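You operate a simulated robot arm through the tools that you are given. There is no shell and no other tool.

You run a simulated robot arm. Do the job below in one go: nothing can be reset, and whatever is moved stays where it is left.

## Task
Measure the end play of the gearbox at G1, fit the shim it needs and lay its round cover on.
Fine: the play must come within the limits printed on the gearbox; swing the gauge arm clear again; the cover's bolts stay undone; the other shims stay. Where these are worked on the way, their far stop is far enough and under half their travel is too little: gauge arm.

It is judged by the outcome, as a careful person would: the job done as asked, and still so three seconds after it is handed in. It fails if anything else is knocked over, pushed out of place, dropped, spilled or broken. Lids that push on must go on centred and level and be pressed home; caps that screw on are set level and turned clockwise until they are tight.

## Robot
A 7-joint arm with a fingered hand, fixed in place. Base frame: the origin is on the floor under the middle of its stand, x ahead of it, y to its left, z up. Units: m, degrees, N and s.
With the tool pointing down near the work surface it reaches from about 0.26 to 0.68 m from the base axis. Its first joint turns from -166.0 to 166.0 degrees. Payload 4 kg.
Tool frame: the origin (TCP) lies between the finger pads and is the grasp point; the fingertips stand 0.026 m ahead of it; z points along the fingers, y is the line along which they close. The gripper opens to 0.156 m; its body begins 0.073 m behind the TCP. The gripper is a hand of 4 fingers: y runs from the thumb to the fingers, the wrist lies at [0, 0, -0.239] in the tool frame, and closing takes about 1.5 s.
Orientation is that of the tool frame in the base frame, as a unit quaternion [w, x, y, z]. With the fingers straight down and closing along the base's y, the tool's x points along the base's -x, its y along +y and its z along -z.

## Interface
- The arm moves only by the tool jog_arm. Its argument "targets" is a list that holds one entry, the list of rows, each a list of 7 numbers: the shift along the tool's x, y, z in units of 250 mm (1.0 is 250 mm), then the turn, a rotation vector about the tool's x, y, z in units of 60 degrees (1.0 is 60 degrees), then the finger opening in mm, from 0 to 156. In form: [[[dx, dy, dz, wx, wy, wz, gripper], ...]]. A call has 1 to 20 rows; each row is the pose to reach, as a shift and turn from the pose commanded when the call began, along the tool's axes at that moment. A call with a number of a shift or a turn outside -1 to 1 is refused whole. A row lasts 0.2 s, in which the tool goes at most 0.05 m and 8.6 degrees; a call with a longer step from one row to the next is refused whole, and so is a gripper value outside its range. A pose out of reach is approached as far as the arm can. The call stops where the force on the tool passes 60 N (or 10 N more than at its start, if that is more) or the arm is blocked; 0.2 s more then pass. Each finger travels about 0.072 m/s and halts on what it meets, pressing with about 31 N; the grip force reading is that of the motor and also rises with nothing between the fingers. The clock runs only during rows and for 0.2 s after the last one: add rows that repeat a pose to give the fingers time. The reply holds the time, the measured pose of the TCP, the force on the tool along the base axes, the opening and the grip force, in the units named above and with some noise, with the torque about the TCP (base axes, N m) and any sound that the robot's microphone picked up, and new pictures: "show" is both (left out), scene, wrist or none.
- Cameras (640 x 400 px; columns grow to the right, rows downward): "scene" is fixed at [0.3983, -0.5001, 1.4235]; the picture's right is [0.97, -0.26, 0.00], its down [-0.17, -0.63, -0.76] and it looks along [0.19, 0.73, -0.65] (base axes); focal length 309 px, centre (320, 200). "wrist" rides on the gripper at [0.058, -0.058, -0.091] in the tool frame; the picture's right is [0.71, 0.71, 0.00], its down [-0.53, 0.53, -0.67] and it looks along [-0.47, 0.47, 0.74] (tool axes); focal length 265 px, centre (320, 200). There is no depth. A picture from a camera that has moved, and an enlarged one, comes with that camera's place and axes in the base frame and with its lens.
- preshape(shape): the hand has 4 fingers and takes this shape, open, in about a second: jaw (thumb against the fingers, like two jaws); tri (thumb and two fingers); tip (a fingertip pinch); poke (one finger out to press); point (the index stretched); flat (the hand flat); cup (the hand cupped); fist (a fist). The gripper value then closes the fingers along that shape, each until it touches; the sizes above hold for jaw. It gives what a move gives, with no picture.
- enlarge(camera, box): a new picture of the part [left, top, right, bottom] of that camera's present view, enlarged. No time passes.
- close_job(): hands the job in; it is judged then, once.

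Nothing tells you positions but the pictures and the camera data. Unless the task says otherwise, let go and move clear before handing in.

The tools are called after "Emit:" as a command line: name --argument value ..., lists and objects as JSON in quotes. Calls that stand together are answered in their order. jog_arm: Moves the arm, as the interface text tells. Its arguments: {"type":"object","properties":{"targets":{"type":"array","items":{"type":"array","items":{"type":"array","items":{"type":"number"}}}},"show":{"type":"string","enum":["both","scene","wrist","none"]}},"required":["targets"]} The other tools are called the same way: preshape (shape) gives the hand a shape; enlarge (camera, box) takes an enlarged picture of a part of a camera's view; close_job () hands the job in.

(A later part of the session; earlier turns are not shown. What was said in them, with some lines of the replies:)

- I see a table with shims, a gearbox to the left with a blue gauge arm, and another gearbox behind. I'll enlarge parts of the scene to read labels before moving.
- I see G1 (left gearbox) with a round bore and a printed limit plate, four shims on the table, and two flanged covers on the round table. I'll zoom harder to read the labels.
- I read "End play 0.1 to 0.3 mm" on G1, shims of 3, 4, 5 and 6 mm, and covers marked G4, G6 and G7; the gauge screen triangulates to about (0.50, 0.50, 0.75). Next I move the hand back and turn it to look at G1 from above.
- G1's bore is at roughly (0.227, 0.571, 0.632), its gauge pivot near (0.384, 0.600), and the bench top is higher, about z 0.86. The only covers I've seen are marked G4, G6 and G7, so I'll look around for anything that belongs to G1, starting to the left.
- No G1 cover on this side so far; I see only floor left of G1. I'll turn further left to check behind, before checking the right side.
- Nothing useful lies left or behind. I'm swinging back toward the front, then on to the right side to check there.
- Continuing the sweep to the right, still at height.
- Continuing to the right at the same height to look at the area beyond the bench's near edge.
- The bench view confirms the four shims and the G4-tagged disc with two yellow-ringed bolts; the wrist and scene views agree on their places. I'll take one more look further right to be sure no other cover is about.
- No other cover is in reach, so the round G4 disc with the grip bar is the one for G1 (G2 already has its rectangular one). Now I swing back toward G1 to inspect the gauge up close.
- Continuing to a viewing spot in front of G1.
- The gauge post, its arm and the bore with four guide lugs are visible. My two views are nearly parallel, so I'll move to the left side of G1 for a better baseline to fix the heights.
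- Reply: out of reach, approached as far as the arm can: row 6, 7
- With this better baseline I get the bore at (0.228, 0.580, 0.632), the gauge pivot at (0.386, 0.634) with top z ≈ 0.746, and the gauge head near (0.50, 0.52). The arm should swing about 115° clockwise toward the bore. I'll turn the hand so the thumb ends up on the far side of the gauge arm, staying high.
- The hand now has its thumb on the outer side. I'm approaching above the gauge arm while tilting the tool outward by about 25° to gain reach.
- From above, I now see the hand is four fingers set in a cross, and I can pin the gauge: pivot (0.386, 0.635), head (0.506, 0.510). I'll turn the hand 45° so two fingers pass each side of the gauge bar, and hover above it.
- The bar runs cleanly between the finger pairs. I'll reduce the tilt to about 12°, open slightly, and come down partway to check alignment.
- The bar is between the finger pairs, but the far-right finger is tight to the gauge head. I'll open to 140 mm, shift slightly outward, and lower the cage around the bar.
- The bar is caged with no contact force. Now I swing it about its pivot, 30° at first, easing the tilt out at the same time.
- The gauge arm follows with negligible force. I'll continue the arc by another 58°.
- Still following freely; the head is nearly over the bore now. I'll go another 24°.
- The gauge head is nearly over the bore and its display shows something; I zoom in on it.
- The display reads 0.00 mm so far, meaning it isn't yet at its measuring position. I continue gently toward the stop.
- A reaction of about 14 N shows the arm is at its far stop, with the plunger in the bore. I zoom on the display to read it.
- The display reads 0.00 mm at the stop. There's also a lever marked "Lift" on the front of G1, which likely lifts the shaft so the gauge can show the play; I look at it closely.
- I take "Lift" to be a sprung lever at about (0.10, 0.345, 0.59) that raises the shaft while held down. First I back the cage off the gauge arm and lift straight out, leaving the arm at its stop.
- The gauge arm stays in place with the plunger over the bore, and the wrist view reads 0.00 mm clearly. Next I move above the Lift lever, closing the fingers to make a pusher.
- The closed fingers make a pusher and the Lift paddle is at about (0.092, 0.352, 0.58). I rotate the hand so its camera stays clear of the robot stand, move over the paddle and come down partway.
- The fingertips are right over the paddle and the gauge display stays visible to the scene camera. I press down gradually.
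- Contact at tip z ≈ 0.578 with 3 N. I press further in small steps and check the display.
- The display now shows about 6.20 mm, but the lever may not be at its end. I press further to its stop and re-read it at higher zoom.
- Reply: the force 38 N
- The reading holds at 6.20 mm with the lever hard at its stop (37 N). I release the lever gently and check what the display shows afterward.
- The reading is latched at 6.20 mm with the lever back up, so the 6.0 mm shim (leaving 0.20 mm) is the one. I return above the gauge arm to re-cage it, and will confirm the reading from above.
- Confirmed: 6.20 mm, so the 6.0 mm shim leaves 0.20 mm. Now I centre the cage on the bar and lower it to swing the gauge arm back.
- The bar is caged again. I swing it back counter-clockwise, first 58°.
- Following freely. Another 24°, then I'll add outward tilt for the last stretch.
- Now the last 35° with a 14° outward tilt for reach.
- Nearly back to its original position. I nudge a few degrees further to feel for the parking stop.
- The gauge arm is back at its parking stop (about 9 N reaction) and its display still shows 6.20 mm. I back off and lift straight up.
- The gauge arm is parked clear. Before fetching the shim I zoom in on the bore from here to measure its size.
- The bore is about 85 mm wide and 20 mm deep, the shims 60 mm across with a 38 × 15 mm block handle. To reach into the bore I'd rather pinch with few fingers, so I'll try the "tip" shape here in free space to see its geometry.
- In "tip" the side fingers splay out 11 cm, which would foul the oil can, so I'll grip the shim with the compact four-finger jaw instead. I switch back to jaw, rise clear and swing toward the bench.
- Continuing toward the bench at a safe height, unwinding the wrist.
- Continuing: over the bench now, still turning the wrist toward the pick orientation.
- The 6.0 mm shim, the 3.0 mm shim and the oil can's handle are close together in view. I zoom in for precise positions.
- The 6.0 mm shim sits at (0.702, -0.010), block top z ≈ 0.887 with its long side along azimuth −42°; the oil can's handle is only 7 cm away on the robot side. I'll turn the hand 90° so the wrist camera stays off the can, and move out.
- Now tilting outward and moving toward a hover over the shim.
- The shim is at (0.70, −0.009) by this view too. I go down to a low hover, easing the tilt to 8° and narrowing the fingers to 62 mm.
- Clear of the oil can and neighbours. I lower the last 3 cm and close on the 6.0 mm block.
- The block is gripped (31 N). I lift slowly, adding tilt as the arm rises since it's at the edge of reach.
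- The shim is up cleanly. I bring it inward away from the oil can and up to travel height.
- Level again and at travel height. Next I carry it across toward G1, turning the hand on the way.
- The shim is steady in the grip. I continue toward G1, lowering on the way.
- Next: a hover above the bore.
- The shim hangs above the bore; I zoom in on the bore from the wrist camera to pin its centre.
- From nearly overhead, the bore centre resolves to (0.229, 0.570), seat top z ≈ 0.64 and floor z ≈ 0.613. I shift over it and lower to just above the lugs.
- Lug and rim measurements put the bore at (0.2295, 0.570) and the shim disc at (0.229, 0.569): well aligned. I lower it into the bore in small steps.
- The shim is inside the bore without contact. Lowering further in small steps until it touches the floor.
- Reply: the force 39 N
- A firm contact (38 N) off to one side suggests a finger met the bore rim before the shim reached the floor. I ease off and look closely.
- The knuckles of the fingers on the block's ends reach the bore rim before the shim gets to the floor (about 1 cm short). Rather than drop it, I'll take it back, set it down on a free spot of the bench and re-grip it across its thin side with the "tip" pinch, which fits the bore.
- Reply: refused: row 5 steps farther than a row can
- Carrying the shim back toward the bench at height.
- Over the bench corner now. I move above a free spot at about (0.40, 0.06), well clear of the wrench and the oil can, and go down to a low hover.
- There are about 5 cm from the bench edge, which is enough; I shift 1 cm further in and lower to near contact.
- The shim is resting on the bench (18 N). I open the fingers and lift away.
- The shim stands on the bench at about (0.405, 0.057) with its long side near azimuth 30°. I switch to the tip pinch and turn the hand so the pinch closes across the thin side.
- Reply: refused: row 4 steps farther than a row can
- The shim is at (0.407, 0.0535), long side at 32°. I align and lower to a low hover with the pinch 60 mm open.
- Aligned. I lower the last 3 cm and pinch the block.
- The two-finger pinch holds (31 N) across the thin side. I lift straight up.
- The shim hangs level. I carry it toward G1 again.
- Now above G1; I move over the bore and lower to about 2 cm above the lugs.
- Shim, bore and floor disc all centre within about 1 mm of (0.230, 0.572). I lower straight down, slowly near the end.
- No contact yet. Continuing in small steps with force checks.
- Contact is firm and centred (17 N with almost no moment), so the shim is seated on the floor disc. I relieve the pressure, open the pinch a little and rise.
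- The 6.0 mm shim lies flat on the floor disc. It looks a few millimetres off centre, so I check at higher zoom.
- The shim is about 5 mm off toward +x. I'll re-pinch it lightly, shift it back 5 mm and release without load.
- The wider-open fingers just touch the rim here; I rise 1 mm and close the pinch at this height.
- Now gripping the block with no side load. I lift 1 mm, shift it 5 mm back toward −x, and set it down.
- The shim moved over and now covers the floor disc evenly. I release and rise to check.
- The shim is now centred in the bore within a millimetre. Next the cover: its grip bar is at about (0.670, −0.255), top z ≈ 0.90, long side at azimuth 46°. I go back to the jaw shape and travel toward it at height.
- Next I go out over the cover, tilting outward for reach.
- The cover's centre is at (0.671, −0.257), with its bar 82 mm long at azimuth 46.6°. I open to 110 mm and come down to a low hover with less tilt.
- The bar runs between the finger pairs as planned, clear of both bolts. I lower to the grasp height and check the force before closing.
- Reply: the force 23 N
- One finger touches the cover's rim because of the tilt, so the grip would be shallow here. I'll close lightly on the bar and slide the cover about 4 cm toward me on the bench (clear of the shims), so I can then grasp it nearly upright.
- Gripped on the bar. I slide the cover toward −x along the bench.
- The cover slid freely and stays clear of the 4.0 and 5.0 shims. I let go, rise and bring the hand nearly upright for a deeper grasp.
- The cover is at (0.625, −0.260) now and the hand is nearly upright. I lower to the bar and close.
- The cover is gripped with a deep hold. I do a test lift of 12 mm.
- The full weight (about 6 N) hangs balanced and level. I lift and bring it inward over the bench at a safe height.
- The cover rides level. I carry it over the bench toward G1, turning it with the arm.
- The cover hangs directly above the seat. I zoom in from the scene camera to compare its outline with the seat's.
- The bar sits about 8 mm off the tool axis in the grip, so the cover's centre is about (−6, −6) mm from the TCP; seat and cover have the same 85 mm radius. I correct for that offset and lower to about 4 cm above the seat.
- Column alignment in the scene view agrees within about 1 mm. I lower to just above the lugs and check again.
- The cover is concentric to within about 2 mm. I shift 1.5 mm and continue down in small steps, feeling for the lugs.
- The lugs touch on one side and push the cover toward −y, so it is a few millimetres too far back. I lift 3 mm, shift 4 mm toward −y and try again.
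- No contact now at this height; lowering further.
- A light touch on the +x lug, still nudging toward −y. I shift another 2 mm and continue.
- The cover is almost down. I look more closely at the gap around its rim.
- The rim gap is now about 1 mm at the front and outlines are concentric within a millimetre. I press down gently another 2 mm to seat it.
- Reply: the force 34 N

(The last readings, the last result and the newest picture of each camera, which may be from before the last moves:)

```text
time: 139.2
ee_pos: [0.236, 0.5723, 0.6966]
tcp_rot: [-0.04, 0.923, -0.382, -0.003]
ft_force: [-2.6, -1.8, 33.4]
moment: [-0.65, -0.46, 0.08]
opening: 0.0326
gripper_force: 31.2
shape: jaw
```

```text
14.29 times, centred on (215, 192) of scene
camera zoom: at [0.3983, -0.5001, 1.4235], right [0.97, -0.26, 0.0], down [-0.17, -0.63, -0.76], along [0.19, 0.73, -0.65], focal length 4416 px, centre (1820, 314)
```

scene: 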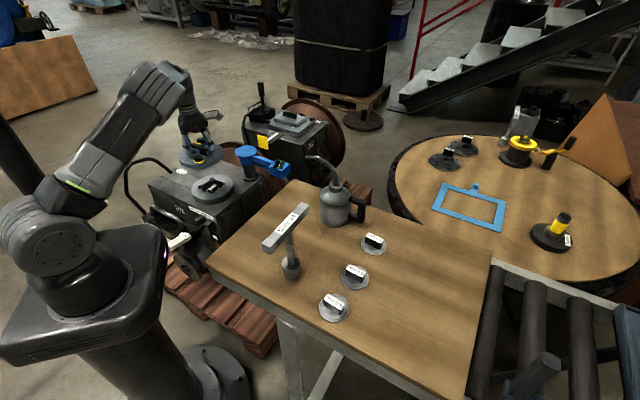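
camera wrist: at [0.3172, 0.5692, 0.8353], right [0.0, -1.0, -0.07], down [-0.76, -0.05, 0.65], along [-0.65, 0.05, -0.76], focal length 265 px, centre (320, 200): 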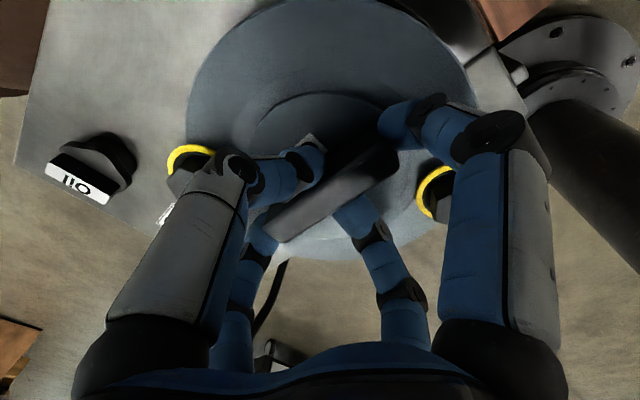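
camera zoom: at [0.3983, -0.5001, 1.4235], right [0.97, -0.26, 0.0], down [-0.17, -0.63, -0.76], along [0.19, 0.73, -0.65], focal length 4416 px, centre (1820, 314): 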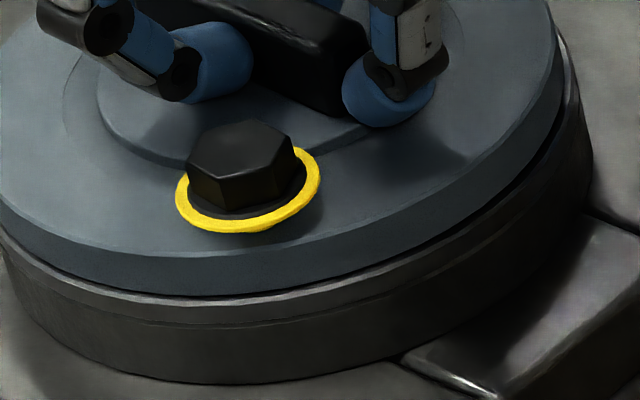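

Force rises stiffly to about 39 N with the contact spread around the centre, so the cover is seated on the rim. I relieve the pressure, open the fingers in stages and lift off.

Emit:
jog_arm --targets '[[[-0.0002, -0.0004, -0.006, 0, 0, 0, 0], [-0.0002, -0.0004, -0.007, 0, 0, 0, 50], [-0.0002, -0.0004, -0.007, 0, 0, 0, 75], [-0.0002, -0.0004, -0.007, 0, 0, 0, 92], [-0.0002, -0.0004, -0.007, 0, 0, 0, 96], [-0.0004, -0.001, -0.022, 0, 0, 0, 100], [-0.001, -0.002, -0.05, 0, 0, 0, 105], [-0.002, -0.005, -0.12, 0, 0, 0, 105], [-0.006, -0.013, -0.3, 0, 0, 0, 105], [-0.01, -0.021, -0.48, 0, 0, 0, 105], [-0.014, -0.029, -0.66, 0, 0, 0, 105]]]' --show "both"

Emit:
enlarge --camera "scene" --box '[180, 155, 240, 210]'

Emit:
enlarge --camera "wrist" --box '[230, 0, 480, 190]'

```text
time: 141.6
ee_pos: [0.2329, 0.566, 0.8592]
tcp_rot: [-0.036, 0.924, -0.381, -0.002]
ft_force: [1.2, 0.5, -0.2]
moment: [-0.02, 0.06, 0.0]
opening: 0.1046
gripper_force: 0.0
shape: jaw
camera wrist: at [0.3137, 0.5601, 0.9529], right [0.0, -1.0, -0.07], down [-0.76, -0.05, 0.65], along [-0.65, 0.05, -0.76], focal length 265 px, centre (320, 200)
```

scene: 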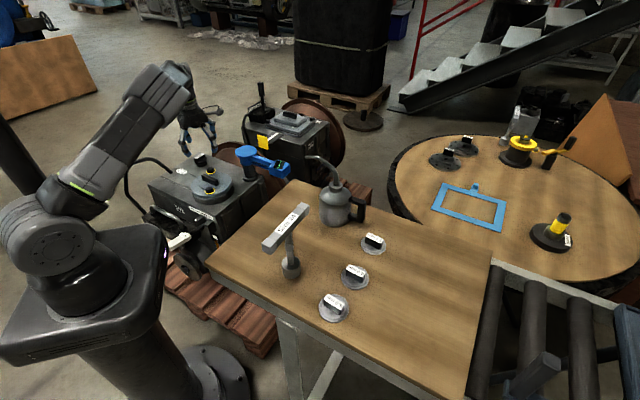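
wrist: 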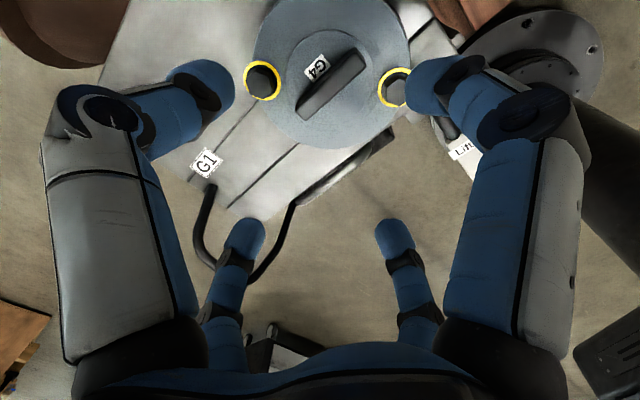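

```text
7.27 times, centred on (210, 182) of scene
camera zoom: at [0.3983, -0.5001, 1.4235], right [0.97, -0.26, 0.0], down [-0.17, -0.63, -0.76], along [0.19, 0.73, -0.65], focal length 2248 px, centre (1120, 327)
```

zoom: 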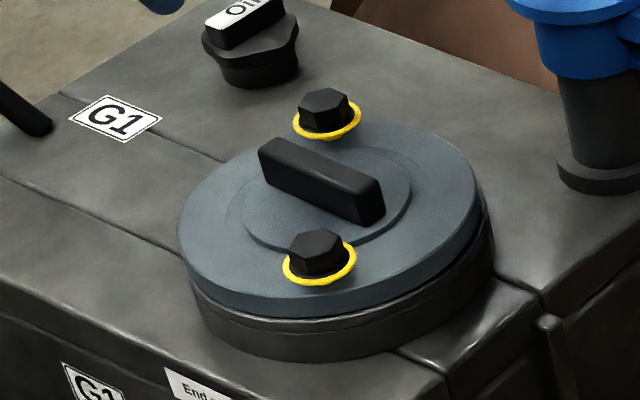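

```text
2.11 times, centred on (355, 95) of wrist
camera zoom: at [0.3137, 0.5601, 0.9529], right [0.0, -1.0, -0.07], down [-0.76, -0.05, 0.65], along [-0.65, 0.05, -0.76], focal length 559 px, centre (246, 421)
```

zoom: 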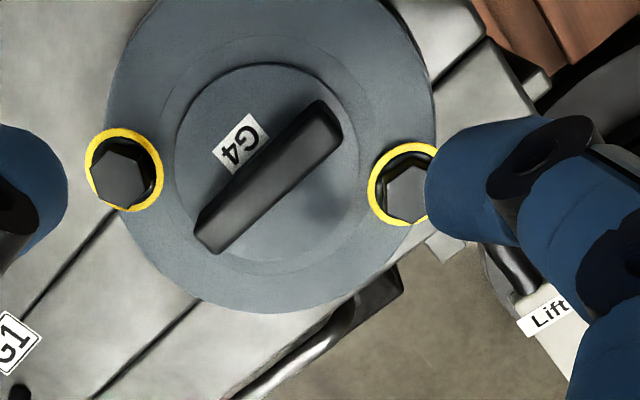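

The cover is on and the hand is clear. I check the rim closely all around for level and seating.

Emit:
enlarge --camera "scene" --box '[212, 172, 236, 200]'

Emit:
enlarge --camera "scene" --box '[182, 176, 212, 204]'

Emit:
enlarge --camera "wrist" --box '[250, 0, 420, 160]'

```text
14.29 times, centred on (224, 186) of scene
camera zoom: at [0.3983, -0.5001, 1.4235], right [0.97, -0.26, 0.0], down [-0.17, -0.63, -0.76], along [0.19, 0.73, -0.65], focal length 4416 px, centre (1691, 400)
```

zoom: 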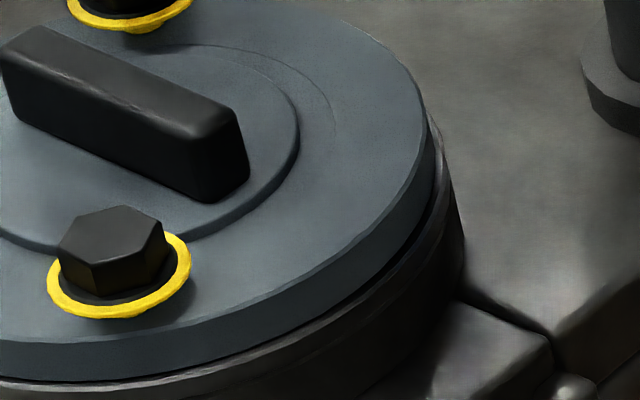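

```text
14.29 times, centred on (197, 190) of scene
camera zoom: at [0.3983, -0.5001, 1.4235], right [0.97, -0.26, 0.0], down [-0.17, -0.63, -0.76], along [0.19, 0.73, -0.65], focal length 4416 px, centre (2077, 343)
```

zoom: 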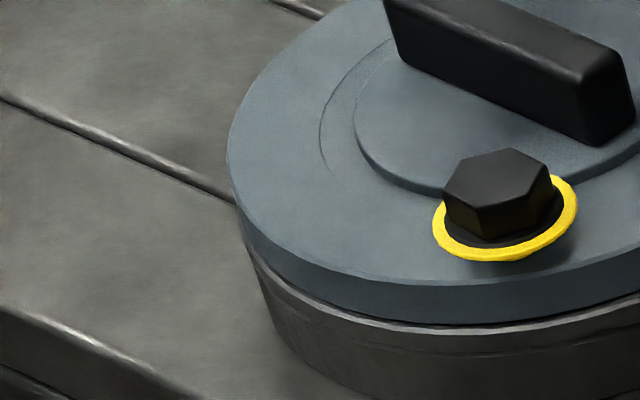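

```text
2.50 times, centred on (335, 80) of wrist
camera zoom: at [0.3137, 0.5601, 0.9529], right [0.0, -1.0, -0.07], down [-0.76, -0.05, 0.65], along [-0.65, 0.05, -0.76], focal length 664 px, centre (282, 500)
```

zoom: 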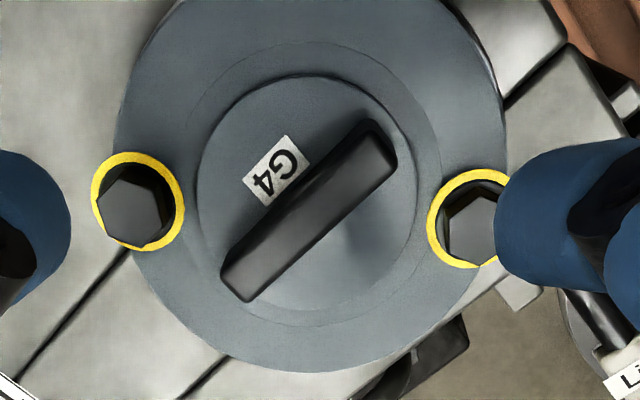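

Outlines are concentric within about 1 mm and the rim sits flush and level. To be sure it's fully home, I'll press gently on the grip bar with closed fingers.

Emit:
jog_arm --targets '[[[0.002, 0.003, 0.02, 0, 0, 0, 50], [0.003, 0.006, 0.06, 0, 0, 0, 0], [0.004, 0.012, 0.14, 0, 0, 0, 0], [0.005, 0.02, 0.26, 0, 0, 0, 0], [0.006, 0.028, 0.38, 0, 0, 0, 0], [0.007, 0.036, 0.48, 0, 0, 0, 0], [0.007, 0.039, 0.52, 0, 0, 0, 0]]]' --show "both"

Emit:
enlarge --camera "scene" --box '[175, 140, 245, 205]'

```text
time: 143.2
ee_pos: [0.2309, 0.5677, 0.7282]
tcp_rot: [-0.037, 0.923, -0.382, -0.003]
ft_force: [-0.2, -0.5, 0.0]
moment: [0.0, 0.0, 0.0]
opening: 0.0
gripper_force: 30.8
shape: jaw
camera wrist: at [0.3112, 0.561, 0.8226], right [0.0, -1.0, -0.07], down [-0.76, -0.05, 0.65], along [-0.65, 0.05, -0.76], focal length 265 px, centre (320, 200)
```

scene: 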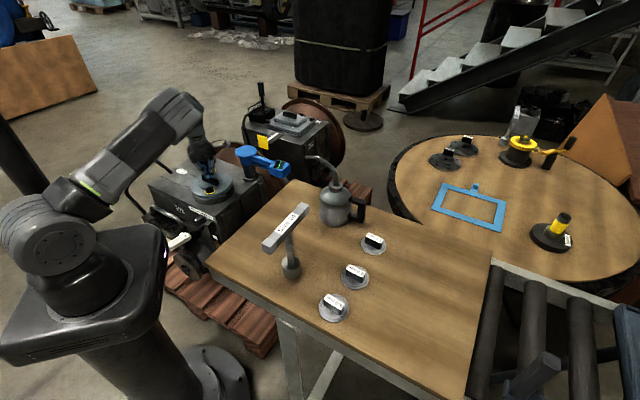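
wrist: 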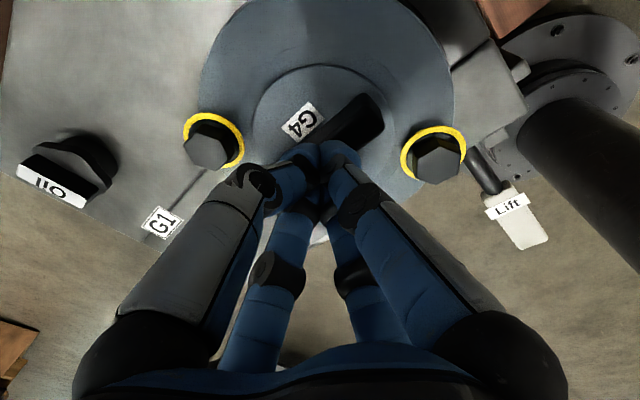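

```text
6.15 times, centred on (210, 172) of scene
camera zoom: at [0.3983, -0.5001, 1.4235], right [0.97, -0.26, 0.0], down [-0.17, -0.63, -0.76], along [0.19, 0.73, -0.65], focal length 1902 px, centre (997, 369)
```

zoom: 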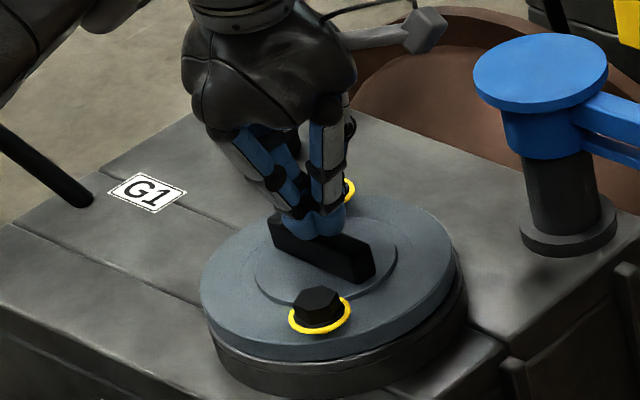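

The fingertips are above the middle of the bar. I press down slowly.

Emit:
jog_arm --targets '[[[0.001, 0.002, 0.03, 0, 0, 0, 0], [0.0015, 0.0035, 0.05, 0, 0, 0, 0], [0.002, 0.0045, 0.062, 0, 0, 0, 0]]]' --show "none"

```text
time: 143.7
ee_pos: [0.2328, 0.5727, 0.7272]
tcp_rot: [-0.042, 0.923, -0.383, -0.003]
ft_force: [-0.8, -1.2, 10.4]
moment: [-0.15, 0.0, -0.01]
opening: 0.0
gripper_force: 30.9
shape: jaw
stopped in row 2: the force on the tool passed its limit at 70 N (the readings are from after the stop); the commanded pose is now the measured one
```

The press stopped quickly (70 N peak, straight down). I rise and check that the cover hasn't moved.

Emit:
jog_arm --targets '[[[-0.0003, -0.0005, -0.02, 0, 0, 0, 0], [-0.001, -0.002, -0.1, 0, 0, 0, 0], [-0.004, -0.008, -0.28, 0, 0, 0, 0], [-0.008, -0.016, -0.46, 0, 0, 0, 0], [-0.012, -0.024, -0.64, 0, 0, 0, 0]]]' --show "both"

Emit:
enlarge --camera "scene" --box '[180, 155, 240, 210]'

Emit:
enlarge --camera "wrist" --box '[230, 0, 450, 160]'

```text
time: 144.9
ee_pos: [0.2312, 0.5666, 0.8865]
tcp_rot: [-0.042, 0.923, -0.382, -0.002]
ft_force: [0.3, 0.1, -0.4]
moment: [-0.01, 0.0, 0.01]
opening: 0.0
gripper_force: 31.4
shape: jaw
camera wrist: at [0.311, 0.5592, 0.9812], right [0.0, -1.0, -0.08], down [-0.76, -0.05, 0.65], along [-0.65, 0.06, -0.76], focal length 265 px, centre (320, 200)
```

scene: 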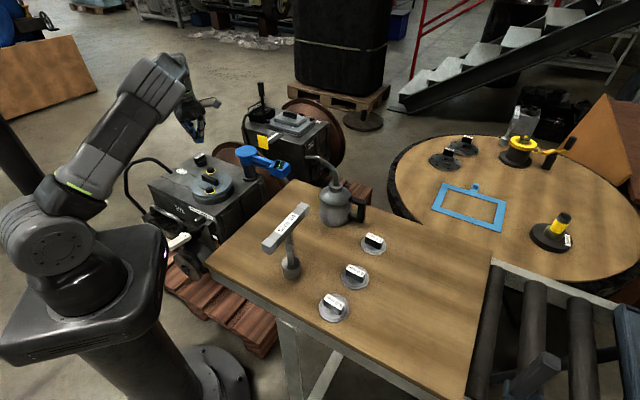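
wrist: 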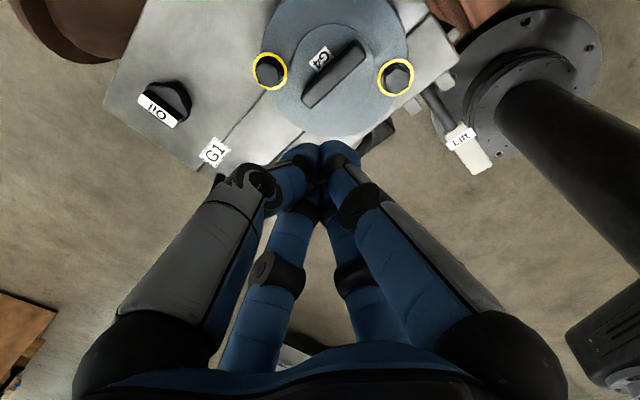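

```text
7.27 times, centred on (210, 182) of scene
camera zoom: at [0.3983, -0.5001, 1.4235], right [0.97, -0.26, 0.0], down [-0.17, -0.63, -0.76], along [0.19, 0.73, -0.65], focal length 2248 px, centre (1120, 327)
```

zoom: 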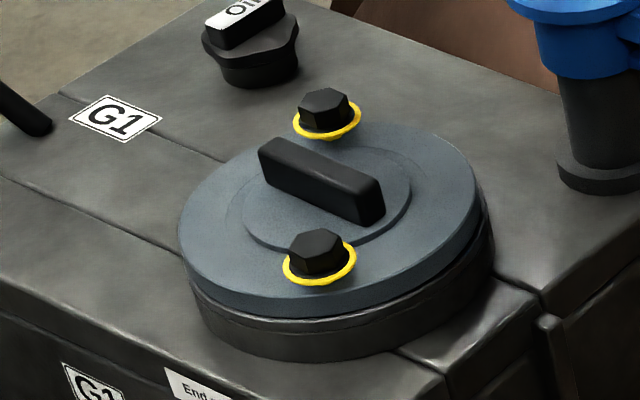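

```text
2.50 times, centred on (340, 80) of wrist
camera zoom: at [0.311, 0.5592, 0.9812], right [0.0, -1.0, -0.08], down [-0.76, -0.05, 0.65], along [-0.65, 0.06, -0.76], focal length 664 px, centre (270, 500)
```

zoom: 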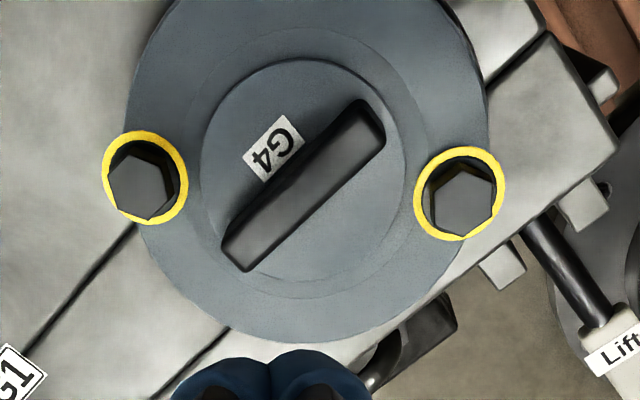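

The cover hasn't moved and sits flush, level and concentric. I move the hand up and away, then take a last look at everything.

Emit:
jog_arm --targets '[[[0.05, 0.05, -0.12, 0, 0, 0, 20], [0.1, 0.1, -0.24, 0, 0, 0, 50], [0.15, 0.16, -0.36, 0, 0, 0, 80], [0.2, 0.22, -0.48, 0, 0, 0, 100], [0.25, 0.3, -0.58, 0, 0, 0, 100], [0.3, 0.4, -0.66, 0, 0, 0, 100], [0.34, 0.52, -0.72, 0, 0, 0, 100]]]' --show "both"

Emit:
enlarge --camera "scene" --box '[140, 130, 300, 260]'

Emit:
enlarge --camera "scene" --box '[260, 180, 490, 350]'

```text
time: 146.5
ee_pos: [0.1938, 0.3999, 1.0531]
tcp_rot: [-0.041, 0.923, -0.382, -0.003]
ft_force: [-1.2, -0.2, 0.9]
moment: [0.0, 0.01, -0.01]
opening: 0.0993
gripper_force: 0.0
shape: jaw
camera wrist: at [0.2725, 0.3923, 1.1469], right [0.0, -1.0, -0.08], down [-0.76, -0.05, 0.65], along [-0.65, 0.06, -0.76], focal length 265 px, centre (320, 200)
```

scene: 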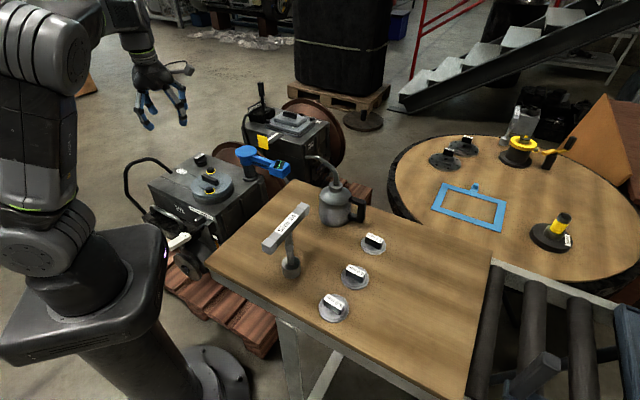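
wrist: 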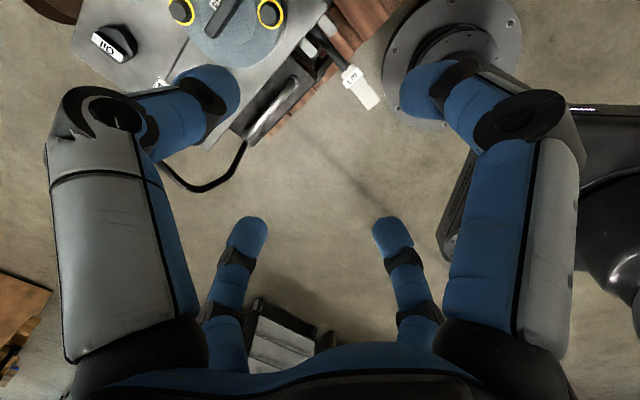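

```text
3.08 times, centred on (220, 195) of scene
camera zoom: at [0.3983, -0.5001, 1.4235], right [0.97, -0.26, 0.0], down [-0.17, -0.63, -0.76], along [0.19, 0.73, -0.65], focal length 951 px, centre (628, 215)
```

zoom: 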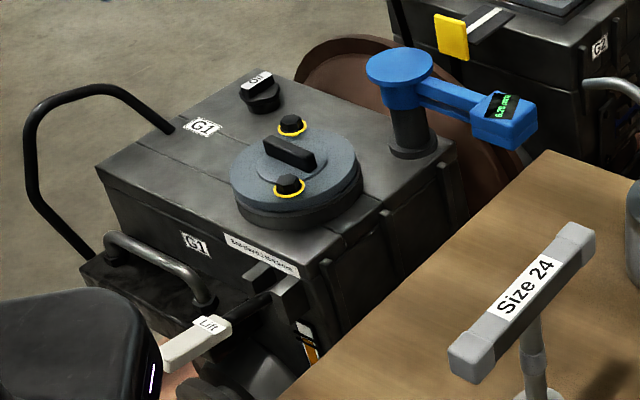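

```text
2.35 times, centred on (375, 265) of scene
camera zoom: at [0.3983, -0.5001, 1.4235], right [0.97, -0.26, 0.0], down [-0.17, -0.63, -0.76], along [0.19, 0.73, -0.65], focal length 727 px, centre (191, 47)
```

zoom: 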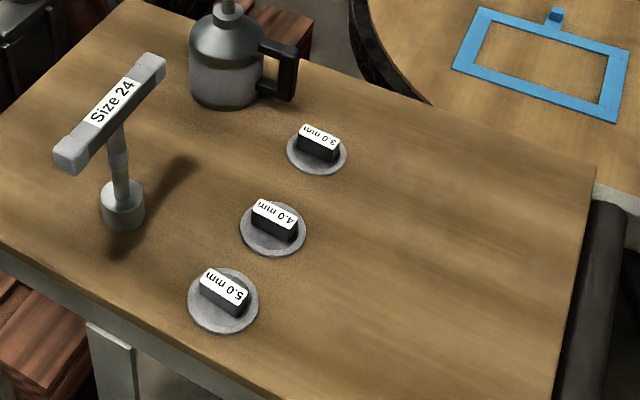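

The cover sits flush and centred on G1 over the 6.0 mm shim: 6.20 mm measured, leaving 0.20 mm of play. The gauge arm is back at its parking stop, the cover's bolts are untouched, and the 3.0, 4.0 and 5.0 mm shims, the wrench and the oil can look undisturbed. The hand is clear, so I hand the job in.

Emit:
close_job

```text
The job is handed in.
```

I measured G1's end play, fitted the 6.0 mm shim and laid the round cover on. The job is handed in; I haven't seen a verdict.

- **End play:** the gauge read 6.20 mm with the shaft lifted, so the 6.0 mm shim leaves 0.20 mm. The limit printed on the gearbox is 0.1 to 0.3 mm.
- **Shim:** it lies flat in the bore, centred to about 1 mm. My first grip could not reach the bottom of the bore. I set the shim down on the bench and re-gripped it before it went in.
- **Cover:** it sits level and concentric to about 1 mm. From the pictures the gap at the rim is 1 to 2 mm at most. A final press on the bar spiked to about 70 N and did not move it. Its bolts are still undone.
- **Which cover:** no cover was marked G1. I used the one tagged G4, the only round cover within reach.
- **Everything else:** the gauge arm is back at its parking stop. The 3.0, 4.0 and 5.0 mm shims, the wrench and the oil can look undisturbed. I slid the cover about 4 cm on the bench before lifting it, clear of the shims.
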